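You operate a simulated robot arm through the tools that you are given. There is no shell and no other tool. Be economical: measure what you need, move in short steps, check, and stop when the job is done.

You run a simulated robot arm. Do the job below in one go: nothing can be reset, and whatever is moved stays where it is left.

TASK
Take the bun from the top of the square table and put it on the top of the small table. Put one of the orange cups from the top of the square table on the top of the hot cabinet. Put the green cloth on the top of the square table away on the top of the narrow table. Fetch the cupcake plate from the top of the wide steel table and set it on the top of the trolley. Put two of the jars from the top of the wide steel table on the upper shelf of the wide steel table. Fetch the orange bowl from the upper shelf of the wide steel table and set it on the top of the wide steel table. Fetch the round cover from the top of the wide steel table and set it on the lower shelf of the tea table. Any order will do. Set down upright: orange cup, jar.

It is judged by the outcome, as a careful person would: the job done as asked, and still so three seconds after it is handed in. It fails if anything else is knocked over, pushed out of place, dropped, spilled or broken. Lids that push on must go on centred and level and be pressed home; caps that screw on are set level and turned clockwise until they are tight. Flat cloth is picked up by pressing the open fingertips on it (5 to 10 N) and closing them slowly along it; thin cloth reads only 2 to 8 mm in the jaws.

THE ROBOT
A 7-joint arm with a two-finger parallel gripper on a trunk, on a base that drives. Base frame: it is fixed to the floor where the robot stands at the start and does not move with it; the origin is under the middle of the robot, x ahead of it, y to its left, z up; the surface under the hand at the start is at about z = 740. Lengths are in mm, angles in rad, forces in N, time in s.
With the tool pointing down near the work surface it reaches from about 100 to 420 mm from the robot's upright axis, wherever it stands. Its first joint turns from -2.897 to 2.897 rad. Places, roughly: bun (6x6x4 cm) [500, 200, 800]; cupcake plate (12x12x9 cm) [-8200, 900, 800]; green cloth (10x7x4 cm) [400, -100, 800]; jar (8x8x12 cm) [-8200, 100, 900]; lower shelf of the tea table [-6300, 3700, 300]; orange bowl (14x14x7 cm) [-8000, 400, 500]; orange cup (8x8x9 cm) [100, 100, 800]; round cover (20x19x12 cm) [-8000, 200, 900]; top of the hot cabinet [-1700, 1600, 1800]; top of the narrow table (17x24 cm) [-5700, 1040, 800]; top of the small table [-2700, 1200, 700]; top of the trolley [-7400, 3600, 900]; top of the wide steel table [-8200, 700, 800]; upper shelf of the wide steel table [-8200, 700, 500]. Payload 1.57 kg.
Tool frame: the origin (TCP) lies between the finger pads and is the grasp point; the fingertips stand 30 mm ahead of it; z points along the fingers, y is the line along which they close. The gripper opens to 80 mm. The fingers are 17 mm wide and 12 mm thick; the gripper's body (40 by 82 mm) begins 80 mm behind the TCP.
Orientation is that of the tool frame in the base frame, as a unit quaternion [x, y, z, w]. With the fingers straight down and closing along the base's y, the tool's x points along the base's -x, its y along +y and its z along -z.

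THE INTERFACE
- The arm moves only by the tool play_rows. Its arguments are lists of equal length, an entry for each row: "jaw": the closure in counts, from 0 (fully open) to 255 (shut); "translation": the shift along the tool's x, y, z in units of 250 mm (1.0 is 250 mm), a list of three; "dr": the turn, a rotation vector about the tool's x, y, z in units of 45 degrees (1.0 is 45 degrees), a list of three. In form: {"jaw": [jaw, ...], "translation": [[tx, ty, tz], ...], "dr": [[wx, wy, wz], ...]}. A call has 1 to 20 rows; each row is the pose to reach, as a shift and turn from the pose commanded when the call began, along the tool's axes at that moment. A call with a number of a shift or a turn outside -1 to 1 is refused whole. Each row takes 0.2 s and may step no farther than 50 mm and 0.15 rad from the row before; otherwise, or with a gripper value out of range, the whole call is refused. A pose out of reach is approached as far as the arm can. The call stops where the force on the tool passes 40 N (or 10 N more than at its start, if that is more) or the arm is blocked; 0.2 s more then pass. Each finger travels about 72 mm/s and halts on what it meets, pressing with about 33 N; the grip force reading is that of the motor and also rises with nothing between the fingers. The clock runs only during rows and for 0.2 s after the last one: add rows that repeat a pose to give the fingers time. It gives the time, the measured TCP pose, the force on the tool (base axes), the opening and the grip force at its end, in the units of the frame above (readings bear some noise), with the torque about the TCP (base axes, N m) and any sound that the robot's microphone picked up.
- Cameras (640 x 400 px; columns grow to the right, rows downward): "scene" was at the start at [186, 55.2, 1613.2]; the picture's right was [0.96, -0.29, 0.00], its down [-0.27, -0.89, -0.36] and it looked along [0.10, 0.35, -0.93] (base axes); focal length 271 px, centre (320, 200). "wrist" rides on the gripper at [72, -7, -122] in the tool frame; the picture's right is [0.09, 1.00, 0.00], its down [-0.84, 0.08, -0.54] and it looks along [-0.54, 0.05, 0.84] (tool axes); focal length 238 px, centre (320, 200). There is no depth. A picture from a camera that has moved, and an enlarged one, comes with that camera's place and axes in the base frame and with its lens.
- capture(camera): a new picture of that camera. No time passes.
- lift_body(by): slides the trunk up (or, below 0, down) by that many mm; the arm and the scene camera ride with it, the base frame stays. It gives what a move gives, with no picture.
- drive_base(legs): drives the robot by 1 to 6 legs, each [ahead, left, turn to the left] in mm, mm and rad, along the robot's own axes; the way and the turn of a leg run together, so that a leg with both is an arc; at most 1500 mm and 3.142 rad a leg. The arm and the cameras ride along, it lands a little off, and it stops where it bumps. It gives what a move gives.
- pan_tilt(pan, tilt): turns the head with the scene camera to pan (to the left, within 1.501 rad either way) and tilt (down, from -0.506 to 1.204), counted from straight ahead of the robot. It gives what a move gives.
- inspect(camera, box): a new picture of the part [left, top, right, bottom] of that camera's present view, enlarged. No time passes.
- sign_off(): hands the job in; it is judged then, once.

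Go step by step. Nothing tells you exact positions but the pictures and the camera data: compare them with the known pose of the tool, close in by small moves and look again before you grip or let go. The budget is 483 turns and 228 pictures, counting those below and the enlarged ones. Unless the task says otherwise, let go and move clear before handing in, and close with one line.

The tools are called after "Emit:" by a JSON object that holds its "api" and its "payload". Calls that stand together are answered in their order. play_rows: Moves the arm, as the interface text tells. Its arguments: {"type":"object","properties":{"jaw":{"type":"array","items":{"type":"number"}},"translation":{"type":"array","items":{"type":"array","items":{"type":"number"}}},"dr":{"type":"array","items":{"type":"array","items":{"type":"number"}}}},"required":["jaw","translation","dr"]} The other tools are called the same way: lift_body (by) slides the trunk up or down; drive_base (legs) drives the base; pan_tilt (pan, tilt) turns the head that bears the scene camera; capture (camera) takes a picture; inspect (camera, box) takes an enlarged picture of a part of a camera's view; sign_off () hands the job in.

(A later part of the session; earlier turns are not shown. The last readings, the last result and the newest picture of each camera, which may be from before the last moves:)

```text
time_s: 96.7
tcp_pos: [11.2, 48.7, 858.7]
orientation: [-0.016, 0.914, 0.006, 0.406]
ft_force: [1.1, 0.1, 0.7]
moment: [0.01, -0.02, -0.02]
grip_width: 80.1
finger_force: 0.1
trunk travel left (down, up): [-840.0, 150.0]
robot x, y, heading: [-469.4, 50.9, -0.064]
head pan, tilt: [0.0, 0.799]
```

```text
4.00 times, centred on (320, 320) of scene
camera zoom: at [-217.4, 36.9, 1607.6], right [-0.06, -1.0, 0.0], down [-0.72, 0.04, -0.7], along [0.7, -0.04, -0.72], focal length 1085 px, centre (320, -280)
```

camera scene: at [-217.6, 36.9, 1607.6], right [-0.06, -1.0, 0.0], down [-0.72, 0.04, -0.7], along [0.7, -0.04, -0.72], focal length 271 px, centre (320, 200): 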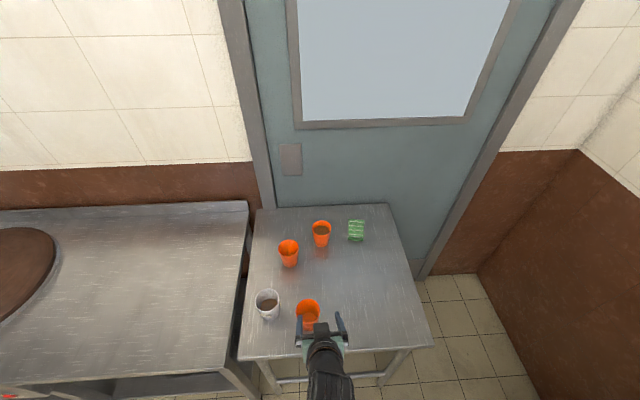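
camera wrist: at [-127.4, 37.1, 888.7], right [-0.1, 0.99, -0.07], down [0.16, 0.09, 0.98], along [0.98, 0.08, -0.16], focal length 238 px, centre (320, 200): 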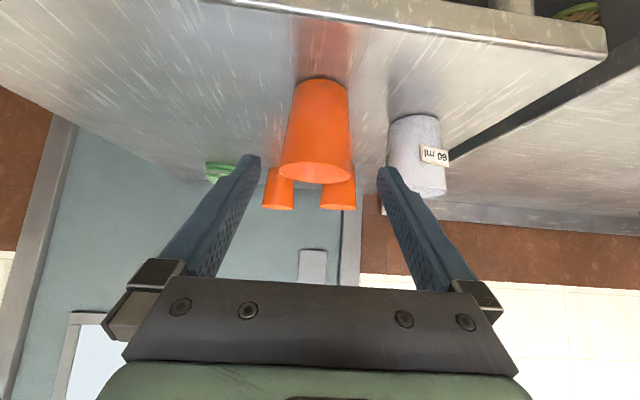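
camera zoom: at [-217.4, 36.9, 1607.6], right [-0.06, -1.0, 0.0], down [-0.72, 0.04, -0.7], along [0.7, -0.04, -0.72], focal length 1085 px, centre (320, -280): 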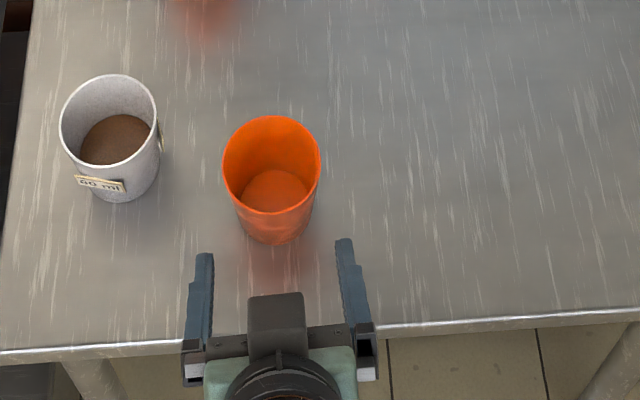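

The cup is centred between the fingers. I slide in along the tool axis and close.

Emit:
{"api": "play_rows", "payload": {"jaw": [0, 0, 0, 0], "translation": [[0, 0, 0.14], [-0.005, 0, 0.28], [-0.01, 0, 0.4], [-0.014, 0, 0.456]], "dr": [[0, 0, 0], [0, 0, 0], [0, 0, 0], [0, 0, 0]]}}

Emit:
{"api": "capture", "payload": {"camera": "wrist"}}

Emit:
{"api": "inspect", "payload": {"camera": "scene", "box": [240, 270, 400, 370]}}

```text
time_s: 97.7
tcp_pos: [86.2, 53.4, 807.1]
orientation: [-0.016, 0.913, 0.006, 0.406]
ft_force: [0.2, 0.0, -0.1]
moment: [-0.03, -0.01, -0.02]
grip_width: 79.8
finger_force: 0.0
out of reach, approached as far as the arm can: row 3, 4
trunk travel left (down, up): [-840.0, 150.0]
robot x, y, heading: [-468.3, 53.6, -0.062]
head pan, tilt: [0.0, 0.799]
```

```text
197 pictures are left
camera wrist: at [-52.8, 41.0, 835.6], right [-0.1, 0.99, -0.07], down [0.16, 0.09, 0.98], along [0.98, 0.08, -0.16], focal length 238 px, centre (320, 200)
```

wrist: 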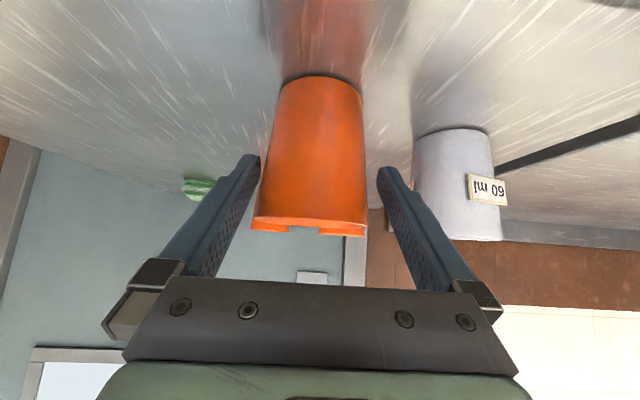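

```text
4.00 times, centred on (320, 320) of scene
camera zoom: at [-216.1, 37.0, 1607.3], right [-0.06, -1.0, 0.0], down [-0.72, 0.04, -0.7], along [0.7, -0.04, -0.72], focal length 1085 px, centre (320, -280)
```

zoom: 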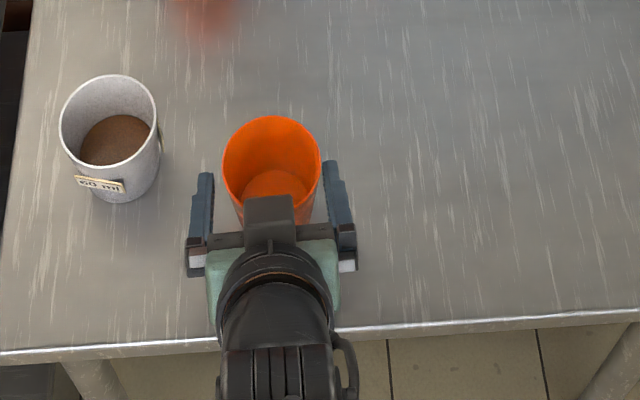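

The arm is at its reach limit, but the cup axis lies within the pads. I lower the trunk 22 mm, then close.

Emit:
{"api": "lift_body", "payload": {"by": -22}}

Emit:
{"api": "play_rows", "payload": {"jaw": [60, 100, 140, 180, 200, 200, 200], "translation": [[0, 0, 0], [0, 0, 0], [0, 0, 0], [0, 0, 0], [0, 0, 0], [0, 0, 0], [0, 0, 0]], "dr": [[0, 0, 0], [0, 0, 0], [0, 0, 0], [0, 0, 0], [0, 0, 0], [0, 0, 0], [0, 0, 0]]}}

Emit:
{"api": "capture", "payload": {"camera": "wrist"}}

```text
time_s: 98.3
tcp_pos: [85.1, 53.1, 784.9]
orientation: [-0.015, 0.914, 0.005, 0.406]
ft_force: [-0.2, -0.5, -0.4]
moment: [0.01, -0.02, 0.01]
grip_width: 79.9
finger_force: 0.0
trunk travel left (down, up): [-818.0, 172.0]
robot x, y, heading: [-467.5, 49.2, -0.068]
head pan, tilt: [0.0, 0.799]
```

```text
time_s: 100.0
tcp_pos: [84.8, 53.9, 784.3]
orientation: [-0.016, 0.914, 0.005, 0.406]
ft_force: [0.8, 0.9, 2.1]
moment: [0.03, -0.04, 0.03]
grip_width: 66.2
finger_force: 32.9
trunk travel left (down, up): [-818.0, 172.0]
robot x, y, heading: [-464.6, 49.3, -0.062]
head pan, tilt: [0.0, 0.799]
```

```text
195 pictures are left
camera wrist: at [-53.7, 40.7, 814.1], right [-0.1, 0.99, -0.07], down [0.16, 0.09, 0.98], along [0.98, 0.08, -0.16], focal length 238 px, centre (320, 200)
```

wrist: 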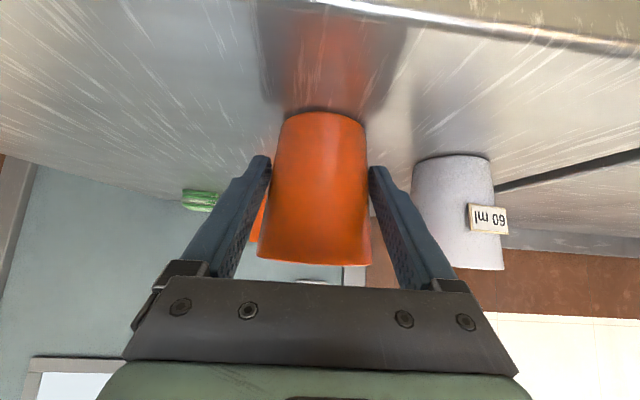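

Gripped. I raise with the trunk and check the cup.

Emit:
{"api": "lift_body", "payload": {"by": 170}}

Emit:
{"api": "capture", "payload": {"camera": "wrist"}}

```text
time_s: 101.9
tcp_pos: [85.3, 52.2, 955.0]
orientation: [-0.016, 0.914, 0.005, 0.405]
ft_force: [-0.5, 0.0, -0.5]
moment: [0.02, 0.02, 0.0]
grip_width: 66.2
finger_force: 33.0
trunk travel left (down, up): [-988.0, 2.0]
robot x, y, heading: [-470.6, 51.7, -0.063]
head pan, tilt: [0.0, 0.799]
```

```text
194 pictures are left
camera wrist: at [-53.7, 40.7, 983.8], right [-0.1, 0.99, -0.07], down [0.16, 0.09, 0.98], along [0.98, 0.08, -0.16], focal length 238 px, centre (320, 200)
```

wrist: 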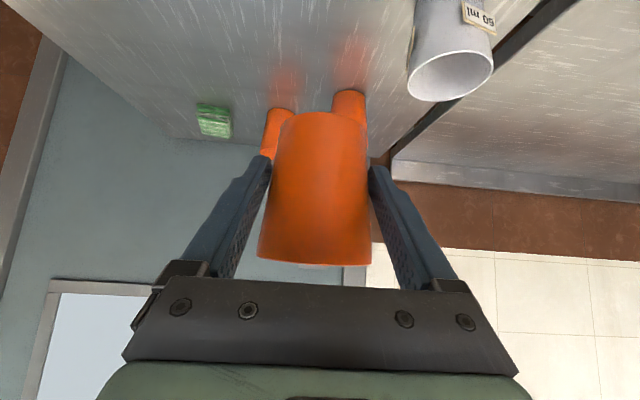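

Cup held, bottom 44 mm below TCP. I retract slightly, and drive backward to the front of the hot cabinet, then turn to it.

Emit:
{"api": "play_rows", "payload": {"jaw": [200, 200, 200, 200], "translation": [[-0.055, 0, -0.137], [-0.11, 0, -0.275], [-0.165, 0, -0.41], [-0.22, 0, -0.549]], "dr": [[0, 0, 0], [0, 0, 0], [0, 0, 0], [0, 0, 0]]}}

Emit:
{"api": "drive_base", "payload": {"legs": [[-610, 150, 0], [-610, 150, 0], [0, 0, 1.63]]}}

Emit:
{"api": "pan_tilt", "payload": {"pan": 0, "tilt": 0.1}}

Emit:
{"api": "capture", "payload": {"camera": "scene"}}

```text
time_s: 102.9
tcp_pos: [18.3, 50.3, 1086.5]
orientation: [-0.016, 0.914, 0.005, 0.405]
ft_force: [0.2, 0.3, -0.9]
moment: [-0.01, 0.03, 0.0]
grip_width: 66.0
finger_force: 33.4
trunk travel left (down, up): [-988.0, 2.0]
robot x, y, heading: [-468.9, 50.5, -0.066]
head pan, tilt: [0.0, 0.799]
```

```text
time_s: 113.4
tcp_pos: [-1686.6, 909.4, 1086.5]
orientation: [0.671, -0.621, -0.296, -0.276]
ft_force: [-0.6, -0.1, -1.1]
moment: [-0.03, -0.01, 0.01]
grip_width: 65.4
finger_force: 32.6
trunk travel left (down, up): [-988.0, 2.0]
robot x, y, heading: [-1663.0, 420.2, 1.552]
head pan, tilt: [0.0, 0.799]
```

```text
time_s: 114.5
tcp_pos: [-1686.3, 907.2, 1085.5]
orientation: [0.671, -0.62, -0.296, -0.277]
ft_force: [-0.1, 0.1, -0.2]
moment: [-0.02, -0.02, -0.02]
grip_width: 65.6
finger_force: 33.3
trunk travel left (down, up): [-988.0, 2.0]
robot x, y, heading: [-1663.0, 418.8, 1.556]
head pan, tilt: [0.0, 0.099]
```

```text
193 pictures are left
camera scene: at [-1659.7, 684.3, 1818.5], right [1.0, -0.02, 0.0], down [0.0, -0.1, -0.99], along [0.02, 0.99, -0.1], focal length 271 px, centre (320, 200)
```

scene: 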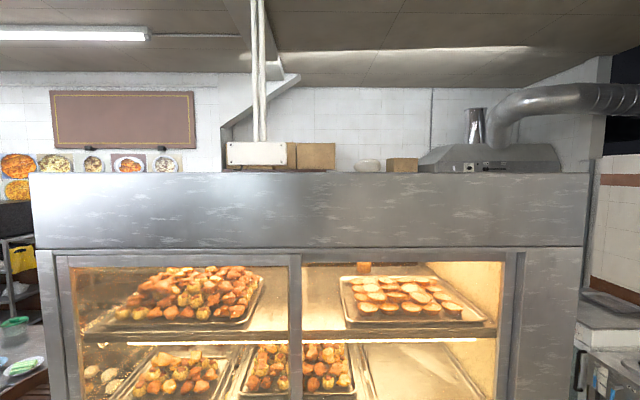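

The cabinet's top edge is at z≈1818. I raise the cup in stages with the arm.

Emit:
{"api": "play_rows", "payload": {"jaw": [200, 200, 200, 200, 200, 200, 200], "translation": [[-0.137, 0, -0.124], [-0.275, 0, -0.248], [-0.413, 0, -0.372], [-0.55, 0, -0.497], [-0.688, 0, -0.621], [-0.826, 0, -0.745], [-0.963, 0, -0.869]], "dr": [[0, 0, 0], [0, 0, 0], [0, 0, 0], [0, 0, 0], [0, 0, 0], [0, 0, 0], [0, 0, 0]]}}

Emit:
{"api": "play_rows", "payload": {"jaw": [200, 200, 200, 200, 200, 200, 200], "translation": [[-0.137, 0, -0.124], [-0.275, 0, -0.248], [-0.413, 0, -0.372], [-0.55, 0, -0.497], [-0.688, 0, -0.621], [-0.826, 0, -0.745], [-0.963, 0, -0.869]], "dr": [[0, 0, 0], [0, 0, 0], [0, 0, 0], [0, 0, 0], [0, 0, 0], [0, 0, 0], [0, 0, 0]]}}

Emit:
{"api": "play_rows", "payload": {"jaw": [200, 200, 200, 200], "translation": [[-0.137, 0, -0.124], [-0.275, 0, -0.248], [-0.413, 0, -0.372], [-0.53, 0, -0.478]], "dr": [[0, 0, 0], [0, 0, 0], [0, 0, 0], [0, 0, 0]]}}

Emit:
{"api": "capture", "payload": {"camera": "wrist"}}

Emit:
{"api": "capture", "payload": {"camera": "scene"}}

```text
time_s: 116.1
tcp_pos: [-1690.6, 908.1, 1411.9]
orientation: [0.672, -0.621, -0.297, -0.275]
ft_force: [0.6, 0.0, -0.2]
moment: [-0.03, -0.01, 0.02]
grip_width: 65.5
finger_force: 33.2
trunk travel left (down, up): [-988.0, 2.0]
robot x, y, heading: [-1664.4, 417.7, 1.547]
head pan, tilt: [0.0, 0.099]
```

```text
time_s: 117.7
tcp_pos: [-1687.1, 911.1, 1736.1]
orientation: [0.671, -0.621, -0.296, -0.276]
ft_force: [-0.1, 0.5, -0.2]
moment: [-0.02, 0.02, -0.02]
grip_width: 64.9
finger_force: 33.2
trunk travel left (down, up): [-988.0, 2.0]
robot x, y, heading: [-1663.3, 419.6, 1.551]
head pan, tilt: [0.0, 0.099]
```

```text
time_s: 118.9
tcp_pos: [-1664.8, 942.0, 1866.5]
orientation: [0.673, -0.644, -0.292, -0.215]
ft_force: [0.0, 0.3, -0.3]
moment: [0.0, -0.01, -0.01]
grip_width: 65.1
finger_force: 33.0
trunk travel left (down, up): [-988.0, 2.0]
robot x, y, heading: [-1663.1, 420.6, 1.553]
head pan, tilt: [0.0, 0.099]
stopped in row 4: the arm was blocked; the commanded pose is now the measured one
```

```text
192 pictures are left
camera wrist: at [-1645.1, 807.1, 1908.1], right [-0.99, -0.14, 0.02], down [-0.01, 0.25, 0.97], along [-0.15, 0.96, -0.25], focal length 238 px, centre (320, 200)
```

wrist: 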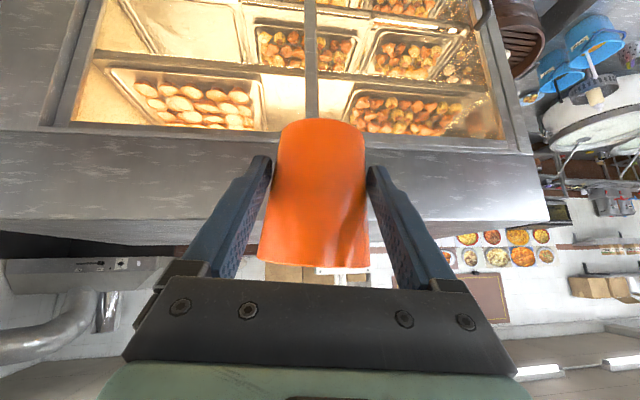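

```text
191 pictures are left
camera scene: at [-1660.4, 683.6, 1818.8], right [1.0, -0.02, 0.0], down [0.0, -0.1, -1.0], along [0.02, 0.99, -0.1], focal length 271 px, centre (320, 200)
```

scene: 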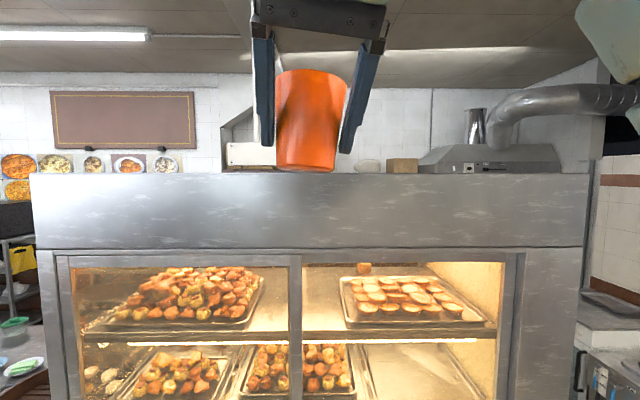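

The arm hits a limit at z≈1866 at this radius and tilts the cup. I go back down to the earlier pose and restore the orientation.

Emit:
{"api": "play_rows", "payload": {"jaw": [200, 200, 200, 200], "translation": [[0.11, 0.013, 0.077], [0.22, 0.026, 0.155], [0.33, 0.039, 0.232], [0.44, 0.052, 0.31]], "dr": [[0.02, -0.03, -0.02], [0.041, -0.06, -0.04], [0.062, -0.09, -0.06], [0.082, -0.121, -0.079]]}}

Emit:
{"api": "play_rows", "payload": {"jaw": [200, 200, 200, 200], "translation": [[0.134, 0, -0.148], [0.21, 0, -0.23], [0.12, 0, -0.313], [0.03, 0, -0.396]], "dr": [[0, 0, 0], [0, 0, 0], [0, 0, 0], [0, 0, 0]]}}

Emit:
{"api": "capture", "payload": {"camera": "wrist"}}

```text
time_s: 119.9
tcp_pos: [-1685.8, 910.9, 1736.1]
orientation: [0.67, -0.621, -0.296, -0.277]
ft_force: [0.0, 0.0, -1.3]
moment: [0.03, -0.01, -0.02]
grip_width: 65.0
finger_force: 32.9
trunk travel left (down, up): [-988.0, 2.0]
robot x, y, heading: [-1662.7, 419.7, 1.55]
head pan, tilt: [0.0, 0.099]
```

```text
time_s: 121.1
tcp_pos: [-1678.5, 849.8, 1750.2]
orientation: [0.687, -0.638, -0.263, -0.228]
ft_force: [0.2, -1.0, -0.1]
moment: [-0.03, -0.01, 0.03]
grip_width: 65.1
finger_force: 32.7
trunk travel left (down, up): [-988.0, 2.0]
robot x, y, heading: [-1662.2, 423.2, 1.55]
head pan, tilt: [0.0, 0.099]
stopped in row 4: the arm was blocked; the commanded pose is now the measured one
```

```text
190 pictures are left
camera wrist: at [-1659.8, 715.3, 1796.2], right [-0.99, -0.15, -0.04], down [-0.08, 0.28, 0.96], along [-0.14, 0.95, -0.29], focal length 238 px, centre (320, 200)
```

wrist: 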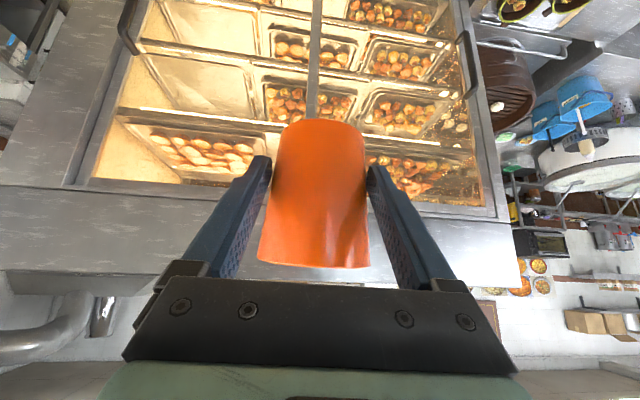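

Moving inward is worse, so the limit is an inner one; I go farther out instead.

Emit:
{"api": "play_rows", "payload": {"jaw": [200, 200, 200, 200], "translation": [[-0.122, -0.008, 0.118], [-0.245, -0.016, 0.235], [-0.367, -0.025, 0.353], [-0.489, -0.033, 0.471]], "dr": [[0.008, -0.04, -0.004], [0.015, -0.08, -0.008], [0.022, -0.12, -0.012], [0.03, -0.159, -0.016]]}}

Emit:
{"api": "play_rows", "payload": {"jaw": [200, 200, 200], "translation": [[-0.137, 0, -0.124], [-0.275, 0, -0.248], [-0.413, 0, -0.372]], "dr": [[0, 0, 0], [0, 0, 0], [0, 0, 0]]}}

```text
time_s: 122.1
tcp_pos: [-1686.3, 1023.5, 1739.7]
orientation: [0.671, -0.621, -0.295, -0.278]
ft_force: [-0.8, 0.2, -0.8]
moment: [-0.01, 0.0, 0.01]
grip_width: 64.8
finger_force: 33.1
trunk travel left (down, up): [-988.0, 2.0]
robot x, y, heading: [-1666.3, 419.5, 1.556]
head pan, tilt: [0.0, 0.099]
```

```text
time_s: 122.9
tcp_pos: [-1688.4, 1016.0, 1882.4]
orientation: [0.67, -0.621, -0.295, -0.279]
ft_force: [0.1, -0.5, 0.2]
moment: [0.02, -0.01, -0.07]
grip_width: 64.8
finger_force: 32.9
trunk travel left (down, up): [-988.0, 2.0]
robot x, y, heading: [-1661.6, 419.5, 1.552]
head pan, tilt: [0.0, 0.099]
```

Good: z 1882 at radius 600, level. I rise 20 mm more and look before driving in.

Emit:
{"api": "play_rows", "payload": {"jaw": [200], "translation": [[-0.06, 0, -0.054]], "dr": [[0, 0, 0]]}}

Emit:
{"api": "drive_base", "payload": {"legs": [[200, 0, 0]]}}

Emit:
{"api": "capture", "payload": {"camera": "wrist"}}

Emit:
{"api": "capture", "payload": {"camera": "scene"}}

```text
time_s: 123.3
tcp_pos: [-1687.9, 1018.2, 1896.4]
orientation: [0.671, -0.623, -0.293, -0.275]
ft_force: [0.0, 0.3, -1.2]
moment: [0.01, -0.01, -0.02]
grip_width: 64.7
finger_force: 32.7
trunk travel left (down, up): [-988.0, 2.0]
robot x, y, heading: [-1666.3, 420.6, 1.55]
head pan, tilt: [0.0, 0.099]
```

```text
time_s: 124.9
tcp_pos: [-1680.7, 1216.2, 1901.7]
orientation: [0.67, -0.622, -0.297, -0.277]
ft_force: [0.1, 0.3, -0.5]
moment: [-0.02, 0.03, -0.01]
grip_width: 64.6
finger_force: 33.4
trunk travel left (down, up): [-988.0, 2.0]
robot x, y, heading: [-1661.6, 621.8, 1.551]
head pan, tilt: [0.0, 0.099]
```

```text
189 pictures are left
camera wrist: at [-1665.8, 1078.2, 1929.9], right [-0.99, -0.13, -0.07], down [-0.09, 0.15, 0.98], along [-0.12, 0.98, -0.16], focal length 238 px, centre (320, 200)
```

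wrist: 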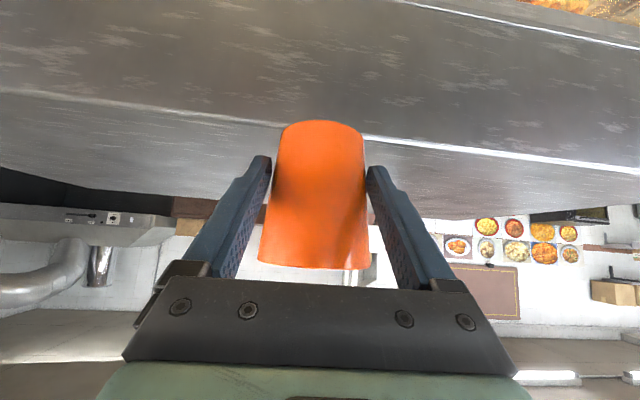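

```text
188 pictures are left
camera scene: at [-1654.5, 883.1, 1822.2], right [1.0, -0.03, 0.0], down [0.0, -0.06, -1.0], along [0.03, 1.0, -0.06], focal length 271 px, centre (320, 200)
```

scene: 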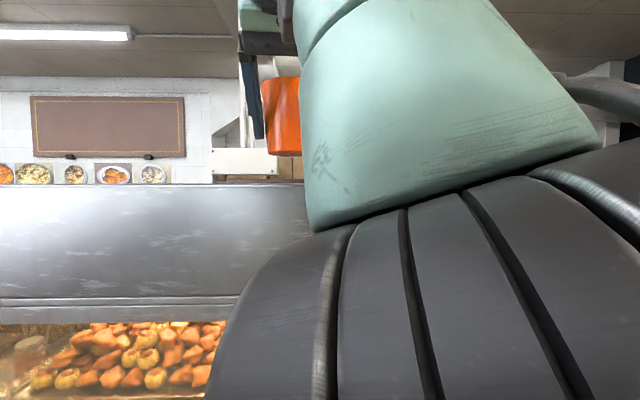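

The cabinet top is flat and free behind the front edge (y≈1307). I drive in 190 mm.

Emit:
{"api": "drive_base", "payload": {"legs": [[185, 0, 0]]}}

Emit:
{"api": "capture", "payload": {"camera": "wrist"}}

```text
time_s: 126.4
tcp_pos: [-1678.4, 1399.2, 1901.2]
orientation: [0.67, -0.622, -0.296, -0.277]
ft_force: [-0.1, -2.0, -1.2]
moment: [0.02, 0.01, -0.01]
grip_width: 64.8
finger_force: 33.2
trunk travel left (down, up): [-988.0, 2.0]
robot x, y, heading: [-1652.5, 801.8, 1.552]
head pan, tilt: [0.0, 0.099]
```

```text
187 pictures are left
camera wrist: at [-1662.1, 1259.1, 1929.7], right [-0.99, -0.13, -0.07], down [-0.09, 0.15, 0.98], along [-0.12, 0.98, -0.16], focal length 238 px, centre (320, 200)
```

wrist: 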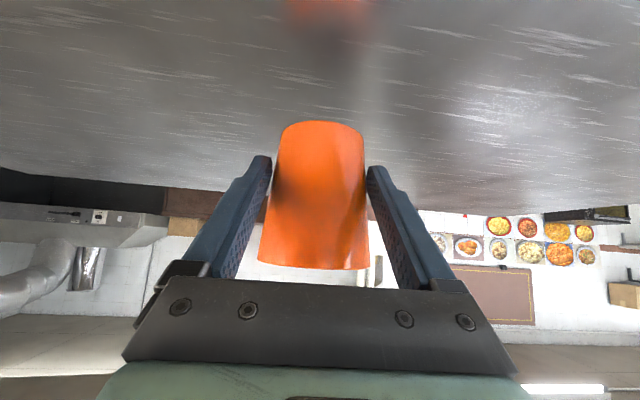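

I lower with the trunk 28 mm, then in small arm steps to contact.

Emit:
{"api": "lift_body", "payload": {"by": -28}}

Emit:
{"api": "play_rows", "payload": {"jaw": [200, 200, 200, 200], "translation": [[0.006, 0, 0.0054], [0.012, 0, 0.0108], [0.018, 0, 0.0162], [0.021, 0, 0.019]], "dr": [[0, 0, 0], [0, 0, 0], [0, 0, 0], [0, 0, 0]]}}

Emit:
{"api": "capture", "payload": {"camera": "wrist"}}

```text
time_s: 127.1
tcp_pos: [-1677.8, 1403.5, 1870.0]
orientation: [0.671, -0.622, -0.294, -0.276]
ft_force: [-0.7, -0.6, -0.6]
moment: [-0.02, -0.01, 0.02]
grip_width: 64.6
finger_force: 32.9
trunk travel left (down, up): [-960.0, 30.0]
robot x, y, heading: [-1655.0, 805.3, 1.548]
head pan, tilt: [0.0, 0.099]
```

```text
time_s: 128.1
tcp_pos: [-1678.5, 1401.6, 1864.1]
orientation: [0.67, -0.623, -0.295, -0.277]
ft_force: [-0.4, -0.9, -0.4]
moment: [-0.01, -0.03, 0.01]
grip_width: 64.6
finger_force: 32.9
trunk travel left (down, up): [-960.0, 30.0]
robot x, y, heading: [-1658.0, 806.4, 1.548]
head pan, tilt: [0.0, 0.099]
```

```text
186 pictures are left
camera wrist: at [-1661.8, 1263.1, 1893.9], right [-0.99, -0.13, -0.07], down [-0.09, 0.16, 0.98], along [-0.12, 0.98, -0.17], focal length 238 px, centre (320, 200)
```

wrist: 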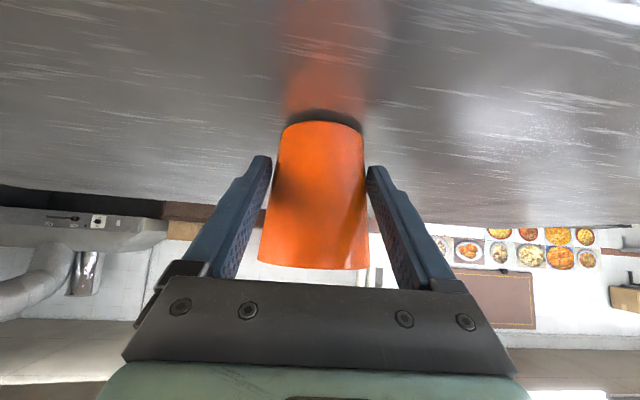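

Emit:
{"api": "play_rows", "payload": {"jaw": [200, 200], "translation": [[0.004, 0, 0.004], [0.008, 0, 0.008]], "dr": [[0, 0, 0], [0, 0, 0]]}}

Emit:
{"api": "play_rows", "payload": {"jaw": [200, 200], "translation": [[0.004, 0, 0.004], [0.008, 0, 0.008]], "dr": [[0, 0, 0], [0, 0, 0]]}}

```text
time_s: 128.7
tcp_pos: [-1678.1, 1400.9, 1862.2]
orientation: [0.67, -0.622, -0.295, -0.278]
ft_force: [-0.1, -0.1, 1.0]
moment: [0.01, 0.03, 0.0]
grip_width: 64.9
finger_force: 32.6
trunk travel left (down, up): [-960.0, 30.0]
robot x, y, heading: [-1659.0, 804.4, 1.546]
head pan, tilt: [0.0, 0.099]
```

```text
time_s: 129.3
tcp_pos: [-1679.1, 1401.2, 1861.6]
orientation: [0.669, -0.621, -0.297, -0.279]
ft_force: [0.3, 3.7, 16.7]
moment: [0.2, 0.05, -0.01]
grip_width: 64.2
finger_force: 33.2
trunk travel left (down, up): [-960.0, 30.0]
robot x, y, heading: [-1655.6, 802.3, 1.549]
head pan, tilt: [0.0, 0.099]
```

Contact. I release and retreat straight back with the arm.

Emit:
{"api": "play_rows", "payload": {"jaw": [180, 150, 100, 50, 0, 0, 0], "translation": [[0, 0, 0], [0, 0, 0], [0, 0, 0], [0, 0, 0], [0, 0, 0], [0, 0, 0], [0, 0, 0]], "dr": [[0, 0, 0], [0, 0, 0], [0, 0, 0], [0, 0, 0], [0, 0, 0], [0, 0, 0], [0, 0, 0]]}}

Emit:
{"api": "play_rows", "payload": {"jaw": [0, 0, 0], "translation": [[0.07, 0, -0.07], [0.145, 0, -0.14], [0.215, 0, -0.205]], "dr": [[0, 0, 0], [0, 0, 0], [0, 0, 0]]}}

Emit:
{"api": "capture", "payload": {"camera": "wrist"}}

```text
time_s: 130.9
tcp_pos: [-1678.4, 1401.9, 1858.0]
orientation: [0.67, -0.622, -0.295, -0.276]
ft_force: [-0.5, 0.3, 0.6]
moment: [-0.01, 0.0, -0.01]
grip_width: 80.1
finger_force: 0.0
trunk travel left (down, up): [-960.0, 30.0]
robot x, y, heading: [-1656.4, 805.4, 1.548]
head pan, tilt: [0.0, 0.099]
```

```text
time_s: 131.7
tcp_pos: [-1672.8, 1328.6, 1851.8]
orientation: [0.67, -0.622, -0.295, -0.277]
ft_force: [0.0, 0.0, 0.5]
moment: [-0.02, -0.03, -0.01]
grip_width: 80.2
finger_force: 0.2
trunk travel left (down, up): [-960.0, 30.0]
robot x, y, heading: [-1657.7, 805.7, 1.556]
head pan, tilt: [0.0, 0.099]
```

```text
185 pictures are left
camera wrist: at [-1656.1, 1189.6, 1881.0], right [-0.99, -0.13, -0.07], down [-0.09, 0.16, 0.98], along [-0.12, 0.98, -0.17], focal length 238 px, centre (320, 200)
```

wrist: 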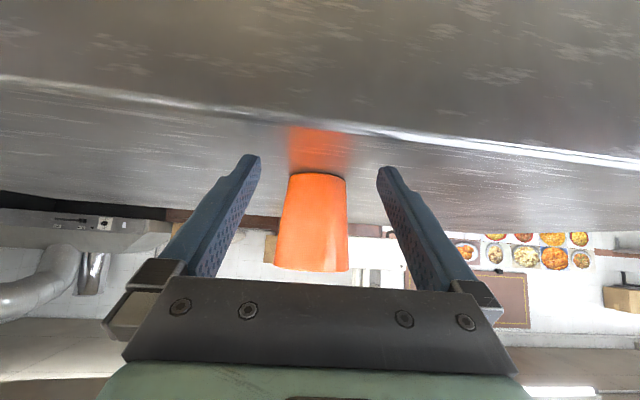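

The orange cup stands on the cabinet. I back away and lower the arm to the normal tool-down pose.

Emit:
{"api": "drive_base", "payload": {"legs": [[-420, 0, 0]]}}

Emit:
{"api": "play_rows", "payload": {"jaw": [0, 0, 0, 0, 0, 0, 0], "translation": [[0.137, 0, 0.124], [0.275, 0, 0.248], [0.413, 0, 0.372], [0.55, 0, 0.497], [0.688, 0, 0.621], [0.826, 0, 0.745], [0.963, 0, 0.869]], "dr": [[0, 0, 0], [0, 0, 0], [0, 0, 0], [0, 0, 0], [0, 0, 0], [0, 0, 0], [0, 0, 0]]}}

Emit:
{"api": "play_rows", "payload": {"jaw": [0, 0, 0, 0, 0, 0, 0], "translation": [[0.137, 0, 0.124], [0.275, 0, 0.248], [0.413, 0, 0.372], [0.55, 0, 0.497], [0.688, 0, 0.621], [0.826, 0, 0.745], [0.963, 0, 0.869]], "dr": [[0, 0, 0], [0, 0, 0], [0, 0, 0], [0, 0, 0], [0, 0, 0], [0, 0, 0], [0, 0, 0]]}}

Emit:
{"api": "play_rows", "payload": {"jaw": [0, 0, 0, 0, 0, 0, 0, 0], "translation": [[0.137, 0, 0.1], [0.275, 0, 0.2], [0.38, 0, 0.28], [0.46, 0, 0.35], [0.55, 0, 0.35], [0.62, 0, 0.35], [0.69, 0, 0.35], [0.74, 0, 0.35]], "dr": [[0, 0, 0], [0, 0.1, 0], [0, 0.25, 0], [0, 0.4, 0], [0, 0.55, 0], [0, 0.7, 0], [0, 0.85, 0], [0, 1, 0]]}}

```text
time_s: 134.3
tcp_pos: [-1684.0, 913.2, 1850.7]
orientation: [0.673, -0.62, -0.295, -0.275]
ft_force: [-0.4, -0.6, 0.7]
moment: [0.0, 0.02, 0.0]
grip_width: 79.8
finger_force: 0.1
trunk travel left (down, up): [-960.0, 30.0]
robot x, y, heading: [-1662.5, 384.3, 1.555]
head pan, tilt: [0.0, 0.099]
```

```text
time_s: 135.9
tcp_pos: [-1681.7, 909.9, 1525.3]
orientation: [0.673, -0.619, -0.296, -0.275]
ft_force: [0.1, -0.6, -0.1]
moment: [0.0, 0.0, 0.01]
grip_width: 79.9
finger_force: 0.0
trunk travel left (down, up): [-960.0, 30.0]
robot x, y, heading: [-1664.4, 391.0, 1.556]
head pan, tilt: [0.0, 0.099]
```

```text
time_s: 137.5
tcp_pos: [-1684.2, 910.6, 1203.5]
orientation: [0.674, -0.618, -0.296, -0.275]
ft_force: [-0.3, -0.1, 0.1]
moment: [0.0, 0.0, 0.01]
grip_width: 80.2
finger_force: 0.1
trunk travel left (down, up): [-960.0, 30.0]
robot x, y, heading: [-1664.8, 384.3, 1.558]
head pan, tilt: [0.0, 0.099]
```

```text
time_s: 139.3
tcp_pos: [-1676.3, 848.8, 1007.1]
orientation: [0.735, -0.677, -0.016, -0.017]
ft_force: [-0.8, 0.6, -0.4]
moment: [-0.01, 0.02, 0.0]
grip_width: 79.9
finger_force: 0.1
trunk travel left (down, up): [-960.0, 30.0]
robot x, y, heading: [-1663.1, 386.4, 1.56]
head pan, tilt: [0.0, 0.099]
```

I correct the tilt and drive back to the square table for the cloth.

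Emit:
{"api": "play_rows", "payload": {"jaw": [0], "translation": [[0, 0, 0]], "dr": [[0, 0.06, 0]]}}

Emit:
{"api": "drive_base", "payload": {"legs": [[0, 0, -1.56], [740, -190, 0], [740, -190, 0]]}}

Emit:
{"api": "pan_tilt", "payload": {"pan": -0.2, "tilt": 1.0}}

Emit:
{"api": "capture", "payload": {"camera": "scene"}}

```text
time_s: 139.7
tcp_pos: [-1676.6, 849.1, 1008.0]
orientation: [0.735, -0.678, 0.002, -0.001]
ft_force: [0.5, 0.1, -0.3]
moment: [-0.01, 0.03, 0.0]
grip_width: 80.1
finger_force: 0.1
trunk travel left (down, up): [-960.0, 30.0]
robot x, y, heading: [-1665.1, 386.6, 1.559]
head pan, tilt: [0.0, 0.099]
```

```text
time_s: 151.3
tcp_pos: [309.4, 121.1, 1008.7]
orientation: [-0.071, 0.997, -0.001, 0.001]
ft_force: [-0.3, 0.0, 0.2]
moment: [0.0, 0.02, -0.01]
grip_width: 80.2
finger_force: 0.0
trunk travel left (down, up): [-960.0, 30.0]
robot x, y, heading: [-151.7, 78.4, 0.045]
head pan, tilt: [0.0, 0.099]
```

```text
time_s: 152.5
tcp_pos: [309.9, 120.6, 1007.8]
orientation: [-0.071, 0.997, -0.002, 0.0]
ft_force: [0.4, -0.5, -0.1]
moment: [0.01, -0.01, -0.01]
grip_width: 79.9
finger_force: 0.0
trunk travel left (down, up): [-960.0, 30.0]
robot x, y, heading: [-150.4, 77.4, 0.048]
head pan, tilt: [-0.201, 1.0]
```

```text
184 pictures are left
camera scene: at [87.7, 78.4, 1712.5], right [-0.15, -0.99, 0.0], down [-0.83, 0.13, -0.54], along [0.53, -0.08, -0.84], focal length 271 px, centre (320, 200)
```

scene: 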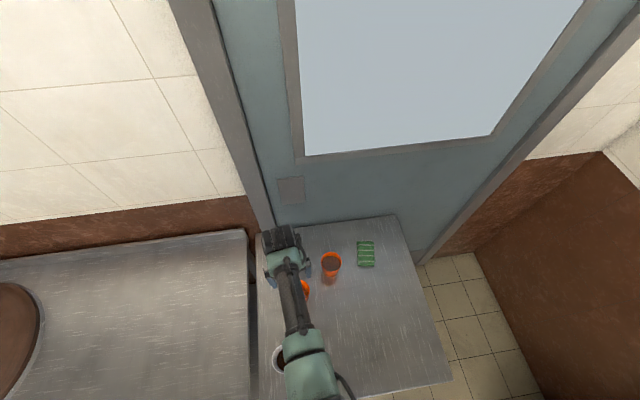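

Emit:
{"api": "drive_base", "payload": {"legs": [[0, -84, -0.047], [130, 0, 0]]}}

Emit:
{"api": "play_rows", "payload": {"jaw": [0, 0, 0, 0, 0], "translation": [[0, -0.15, 0], [0, -0.3, 0], [0, -0.45, 0], [0, -0.6, 0], [0, -0.75, 0]], "dr": [[0, 0, 0], [0, 0, 0], [0, 0, 0], [0, 0, 0], [0, 0, 0]]}}

Emit:
{"api": "capture", "payload": {"camera": "wrist"}}

```text
time_s: 154.5
tcp_pos: [436.6, 12.6, 1009.0]
orientation: [-0.048, 0.999, -0.001, 0.0]
ft_force: [0.1, -0.2, -0.2]
moment: [-0.03, 0.02, -0.03]
grip_width: 80.0
finger_force: 0.1
trunk travel left (down, up): [-960.0, 30.0]
robot x, y, heading: [-22.7, -9.0, 0.0]
head pan, tilt: [-0.201, 1.0]
```

```text
time_s: 155.7
tcp_pos: [457.5, -173.5, 1007.0]
orientation: [-0.047, 0.999, -0.002, 0.0]
ft_force: [-0.2, -0.8, 0.3]
moment: [0.01, 0.0, 0.0]
grip_width: 79.8
finger_force: 0.1
trunk travel left (down, up): [-960.0, 30.0]
robot x, y, heading: [-26.8, -3.4, 0.0]
head pan, tilt: [-0.201, 1.0]
```

```text
183 pictures are left
camera wrist: at [386.3, -187.6, 1130.0], right [-0.19, 0.98, 0.0], down [0.83, 0.16, 0.54], along [0.53, 0.1, -0.84], focal length 238 px, centre (320, 200)
```

wrist: 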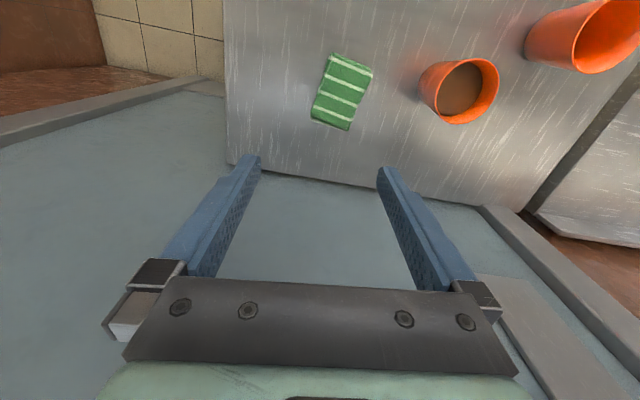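

The cloth is a folded block at about (432,-148), 57 mm wide, long axis nearly along x. I align above it.

Emit:
{"api": "play_rows", "payload": {"jaw": [0, 0, 0], "translation": [[0.03, 0.04, 0.17], [0.06, 0.08, 0.34], [0.088, 0.115, 0.508]], "dr": [[0, 0, 0.1], [0, 0, 0.2], [0, 0, 0.29]]}}

Emit:
{"api": "capture", "payload": {"camera": "wrist"}}

```text
time_s: 156.5
tcp_pos: [427.1, -135.8, 919.1]
orientation: [0.057, 0.998, -0.003, 0.001]
ft_force: [0.5, -0.4, -0.2]
moment: [0.01, -0.01, 0.04]
grip_width: 79.8
finger_force: 0.1
out of reach, approached as far as the arm can: row 2, 3
trunk travel left (down, up): [-960.0, 30.0]
robot x, y, heading: [-21.1, -5.7, 0.003]
head pan, tilt: [-0.201, 1.0]
```

```text
182 pictures are left
camera wrist: at [354.4, -135.1, 1041.4], right [0.02, 1.0, 0.0], down [0.84, -0.02, 0.54], along [0.54, -0.02, -0.84], focal length 238 px, centre (320, 200)
```

wrist: 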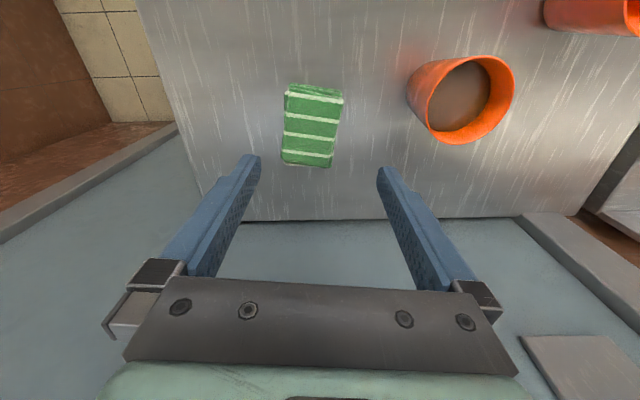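

Emit:
{"api": "play_rows", "payload": {"jaw": [0], "translation": [[-0.025, -0.045, 0]], "dr": [[0, 0, 0.08]]}}

Emit:
{"api": "lift_body", "payload": {"by": -90}}

Emit:
{"api": "capture", "payload": {"camera": "wrist"}}

```text
time_s: 156.9
tcp_pos: [425.9, -147.6, 923.7]
orientation: [0.098, 0.995, -0.002, 0.001]
ft_force: [-0.5, 0.8, -0.5]
moment: [0.0, 0.02, -0.02]
grip_width: 80.2
finger_force: 0.0
out of reach, approached as far as the arm can: row 1
trunk travel left (down, up): [-960.0, 30.0]
robot x, y, heading: [-24.7, -6.9, 0.004]
head pan, tilt: [-0.201, 1.0]
```

```text
time_s: 158.2
tcp_pos: [426.0, -149.1, 834.1]
orientation: [0.098, 0.995, -0.001, 0.001]
ft_force: [0.7, 0.3, -0.4]
moment: [0.01, 0.01, 0.04]
grip_width: 79.8
finger_force: 0.0
trunk travel left (down, up): [-870.0, 120.0]
robot x, y, heading: [-22.3, -9.0, 0.003]
head pan, tilt: [-0.201, 1.0]
```

```text
181 pictures are left
camera wrist: at [354.4, -141.4, 956.9], right [0.1, 0.99, 0.0], down [0.84, -0.08, 0.54], along [0.54, -0.06, -0.84], focal length 238 px, centre (320, 200)
```

wrist: 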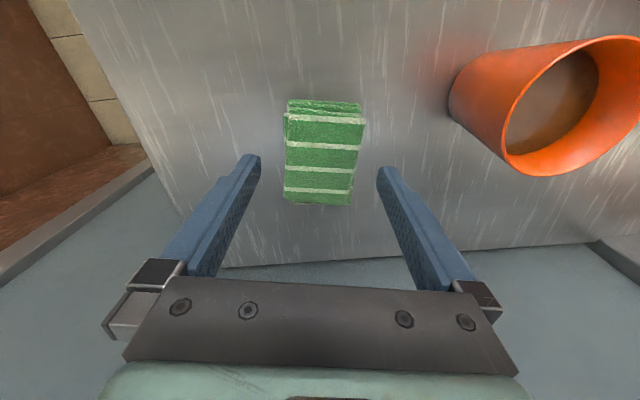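

Well aligned. A null row shows where the commanded pose stands.

Emit:
{"api": "play_rows", "payload": {"jaw": [0], "translation": [[0, 0, 0]], "dr": [[0, 0, 0]]}}

```text
time_s: 158.6
tcp_pos: [426.9, -148.2, 834.9]
orientation: [0.098, 0.995, -0.002, -0.001]
ft_force: [0.1, -0.2, 0.7]
moment: [0.0, -0.01, -0.04]
grip_width: 80.3
finger_force: 0.1
trunk travel left (down, up): [-870.0, 120.0]
robot x, y, heading: [-25.1, -9.6, -0.003]
head pan, tilt: [-0.201, 1.0]
```

Emit:
{"api": "lift_body", "payload": {"by": -59}}

Emit:
{"api": "play_rows", "payload": {"jaw": [60, 100, 140, 180, 220, 220, 220], "translation": [[0, 0, 0], [0, 0, 0], [0, 0, 0], [0, 0, 0], [0, 0, 0], [0, 0, 0], [0, 0, 0]], "dr": [[0, 0, 0], [0, 0, 0], [0, 0, 0], [0, 0, 0], [0, 0, 0], [0, 0, 0], [0, 0, 0]]}}

Emit:
{"api": "capture", "payload": {"camera": "wrist"}}

```text
time_s: 159.5
tcp_pos: [426.5, -148.3, 774.9]
orientation: [0.098, 0.995, -0.002, -0.001]
ft_force: [0.8, -0.2, -0.8]
moment: [-0.02, -0.01, -0.01]
grip_width: 79.9
finger_force: 0.0
trunk travel left (down, up): [-811.0, 179.0]
robot x, y, heading: [-24.0, -5.4, 0.007]
head pan, tilt: [-0.201, 1.0]
```

```text
time_s: 161.1
tcp_pos: [426.0, -147.9, 775.9]
orientation: [0.099, 0.995, -0.001, -0.001]
ft_force: [0.0, -0.2, 1.4]
moment: [0.07, -0.02, 0.01]
grip_width: 61.2
finger_force: 33.3
trunk travel left (down, up): [-811.0, 179.0]
robot x, y, heading: [-23.2, -8.0, 0.009]
head pan, tilt: [-0.201, 1.0]
```

```text
180 pictures are left
camera wrist: at [354.3, -141.4, 897.9], right [0.1, 0.99, 0.0], down [0.84, -0.08, 0.54], along [0.54, -0.06, -0.84], focal length 238 px, centre (320, 200)
```

wrist: 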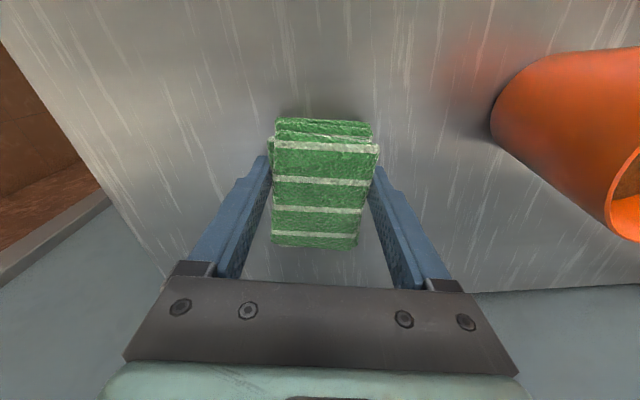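

Gripped at 61 mm. I raise with the trunk and check.

Emit:
{"api": "lift_body", "payload": {"by": 179}}

Emit:
{"api": "capture", "payload": {"camera": "wrist"}}

```text
time_s: 163.1
tcp_pos: [427.1, -148.6, 953.4]
orientation: [0.098, 0.995, -0.002, 0.0]
ft_force: [-0.8, 0.2, 0.0]
moment: [0.05, 0.02, -0.01]
grip_width: 61.0
finger_force: 33.0
trunk travel left (down, up): [-990.0, 0.0]
robot x, y, heading: [-23.4, -6.9, 0.0]
head pan, tilt: [-0.201, 1.0]
```

```text
179 pictures are left
camera wrist: at [354.4, -141.4, 1076.7], right [0.1, 0.99, 0.0], down [0.84, -0.08, 0.54], along [0.54, -0.06, -0.84], focal length 238 px, centre (320, 200)
```

wrist: 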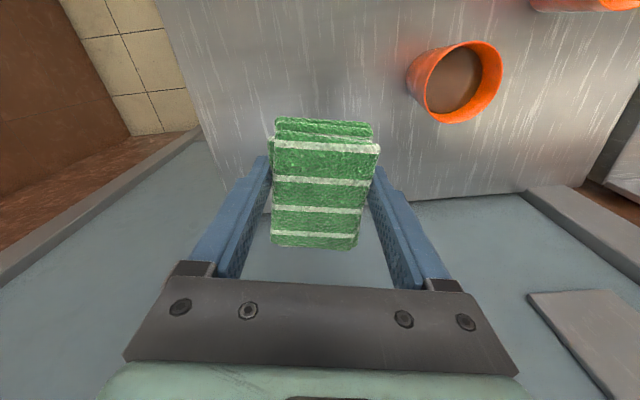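

Cloth held. I back off, turn round, and drive down the corridor.

Emit:
{"api": "drive_base", "payload": {"legs": [[-560, 0, 0], [0, 0, 3.14], [1200, -60, 0], [1200, -60, 0], [1200, -60, 0]]}}

Emit:
{"api": "pan_tilt", "payload": {"pan": -0.3, "tilt": 0.4}}

Emit:
{"api": "capture", "payload": {"camera": "scene"}}

```text
time_s: 190.5
tcp_pos: [-4587.2, 221.3, 954.6]
orientation: [0.998, -0.069, 0.0, -0.001]
ft_force: [-1.2, 0.2, -0.8]
moment: [0.03, 0.01, 0.03]
grip_width: 60.8
finger_force: 32.5
trunk travel left (down, up): [-990.0, 0.0]
robot x, y, heading: [-4128.3, 107.2, -3.079]
head pan, tilt: [-0.201, 1.0]
```

```text
time_s: 191.5
tcp_pos: [-4587.8, 221.7, 953.9]
orientation: [0.998, -0.069, 0.0, -0.001]
ft_force: [0.0, -0.7, -0.5]
moment: [0.0, 0.0, -0.04]
grip_width: 60.7
finger_force: 32.8
trunk travel left (down, up): [-990.0, 0.0]
robot x, y, heading: [-4131.8, 106.3, -3.08]
head pan, tilt: [-0.3, 0.4]
```

```text
178 pictures are left
camera scene: at [-4390.5, 120.2, 1792.6], right [0.24, 0.97, 0.0], down [0.38, -0.09, -0.92], along [-0.89, 0.22, -0.39], focal length 271 px, centre (320, 200)
```

scene: 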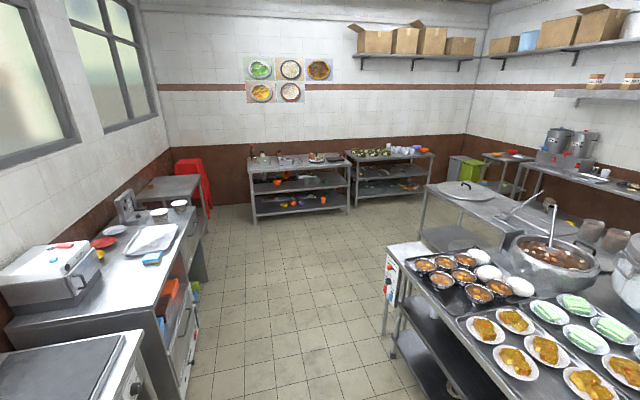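

The narrow table should appear at pixel (409,251); I zoom there.

Emit:
{"api": "inspect", "payload": {"camera": "scene", "box": [340, 190, 500, 290]}}

```text
4.00 times, centred on (420, 240) of scene
camera zoom: at [-4390.5, 120.2, 1792.6], right [0.24, 0.97, 0.0], down [0.38, -0.09, -0.92], along [-0.89, 0.22, -0.39], focal length 1085 px, centre (-80, 40)
```

zoom: 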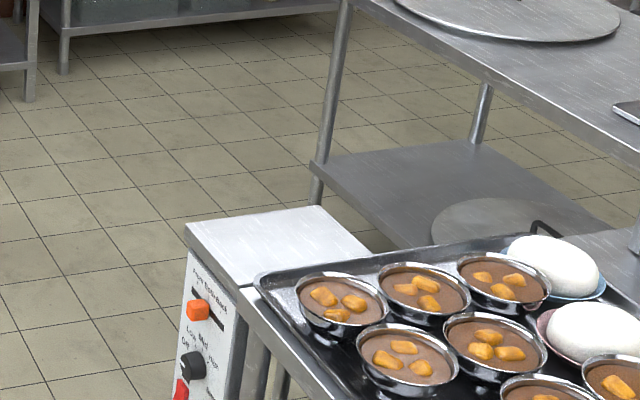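

The narrow table spans x -5780..-5605, y 918..1177. I drive to face it.

Emit:
{"api": "drive_base", "payload": {"legs": [[770, -180, 0], [770, -180, 0], [0, 0, -1.63]]}}

Emit:
{"api": "pan_tilt", "payload": {"pan": 0, "tilt": 0.9}}

Emit:
{"api": "capture", "payload": {"camera": "scene"}}

```text
time_s: 203.5
tcp_pos: [-5577.2, 835.1, 954.5]
orientation: [-0.653, 0.757, -0.002, 0.001]
ft_force: [-0.3, -0.2, -0.6]
moment: [0.02, 0.0, 0.02]
grip_width: 60.9
finger_force: 33.0
trunk travel left (down, up): [-990.0, 0.0]
robot x, y, heading: [-5701.3, 382.0, 1.617]
head pan, tilt: [-0.3, 0.4]
```

```text
time_s: 204.4
tcp_pos: [-5578.0, 834.9, 954.9]
orientation: [-0.653, 0.758, -0.001, 0.001]
ft_force: [0.2, -0.5, -0.5]
moment: [0.01, -0.04, 0.02]
grip_width: 60.6
finger_force: 33.0
trunk travel left (down, up): [-990.0, 0.0]
robot x, y, heading: [-5697.4, 374.5, 1.62]
head pan, tilt: [0.0, 0.901]
```

```text
176 pictures are left
camera scene: at [-5709.3, 626.1, 1749.8], right [1.0, 0.05, 0.0], down [0.04, -0.78, -0.62], along [-0.03, 0.62, -0.78], focal length 271 px, centre (320, 200)
```

scene: 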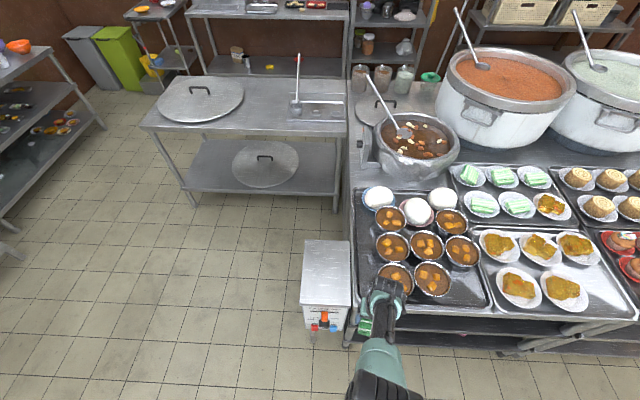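

Emit:
{"api": "play_rows", "payload": {"jaw": [220, 220, 220], "translation": [[0.024, 0.16, 0], [0.048, 0.32, 0], [0.07, 0.463, 0]], "dr": [[0, 0, 0], [0, 0, 0], [0, 0, 0]]}}

Emit:
{"api": "drive_base", "payload": {"legs": [[205, 0, 0]]}}

Emit:
{"api": "capture", "payload": {"camera": "wrist"}}

Emit:
{"api": "capture", "payload": {"camera": "scene"}}

```text
time_s: 205.2
tcp_pos: [-5693.6, 834.5, 956.4]
orientation: [-0.653, 0.757, -0.001, 0.001]
ft_force: [-0.1, 0.5, -1.2]
moment: [0.0, 0.02, -0.02]
grip_width: 60.9
finger_force: 32.8
trunk travel left (down, up): [-990.0, 0.0]
robot x, y, heading: [-5696.1, 381.4, 1.617]
head pan, tilt: [0.0, 0.901]
```

```text
time_s: 206.8
tcp_pos: [-5705.9, 1035.9, 954.3]
orientation: [-0.656, 0.754, -0.001, 0.002]
ft_force: [0.4, -0.6, -0.1]
moment: [-0.02, 0.01, 0.01]
grip_width: 60.9
finger_force: 33.2
trunk travel left (down, up): [-990.0, 0.0]
robot x, y, heading: [-5709.9, 585.1, 1.63]
head pan, tilt: [0.0, 0.901]
```

```text
175 pictures are left
camera wrist: at [-5711.1, 962.8, 1077.4], right [-1.0, 0.05, 0.0], down [0.04, 0.84, 0.54], along [0.03, 0.54, -0.84], focal length 238 px, centre (320, 200)
```

wrist: 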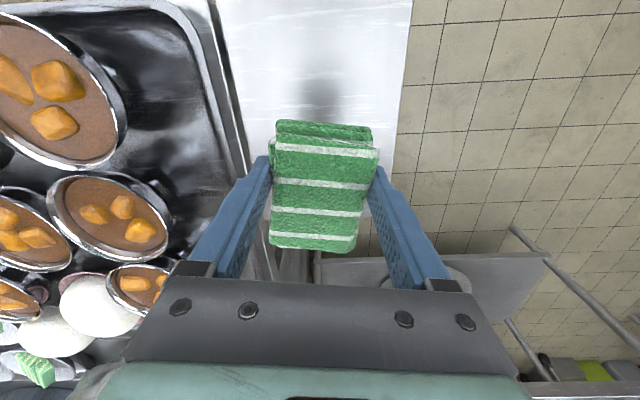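

```text
174 pictures are left
camera scene: at [-5722.1, 827.2, 1749.9], right [1.0, 0.06, 0.0], down [0.04, -0.78, -0.62], along [-0.04, 0.62, -0.78], focal length 271 px, centre (320, 200)
```

scene: 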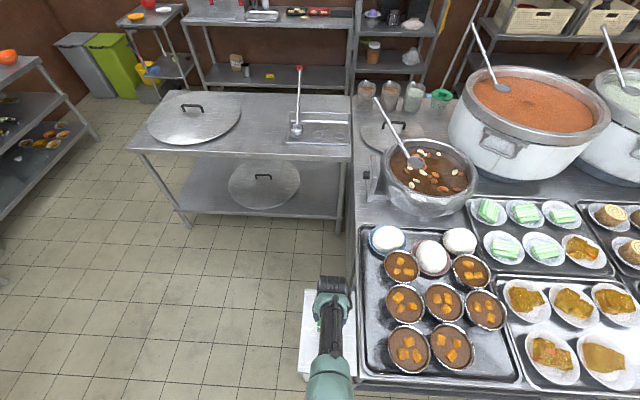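

Well centred over the narrow table. I lower with the trunk in steps, watching the force.

Emit:
{"api": "lift_body", "payload": {"by": -105}}

Emit:
{"api": "capture", "payload": {"camera": "wrist"}}

```text
time_s: 208.2
tcp_pos: [-5706.5, 1036.8, 850.6]
orientation: [-0.656, 0.755, -0.001, 0.002]
ft_force: [0.9, 0.2, -0.4]
moment: [-0.02, -0.04, -0.02]
grip_width: 60.8
finger_force: 33.2
trunk travel left (down, up): [-885.0, 105.0]
robot x, y, heading: [-5707.1, 583.9, 1.63]
head pan, tilt: [0.0, 0.901]
```

```text
173 pictures are left
camera wrist: at [-5711.2, 963.3, 972.2], right [-1.0, 0.05, 0.0], down [0.04, 0.84, 0.54], along [0.03, 0.54, -0.84], focal length 238 px, centre (320, 200)
```

wrist: 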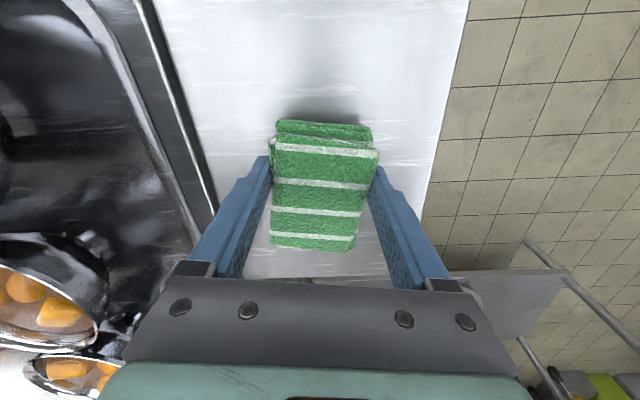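

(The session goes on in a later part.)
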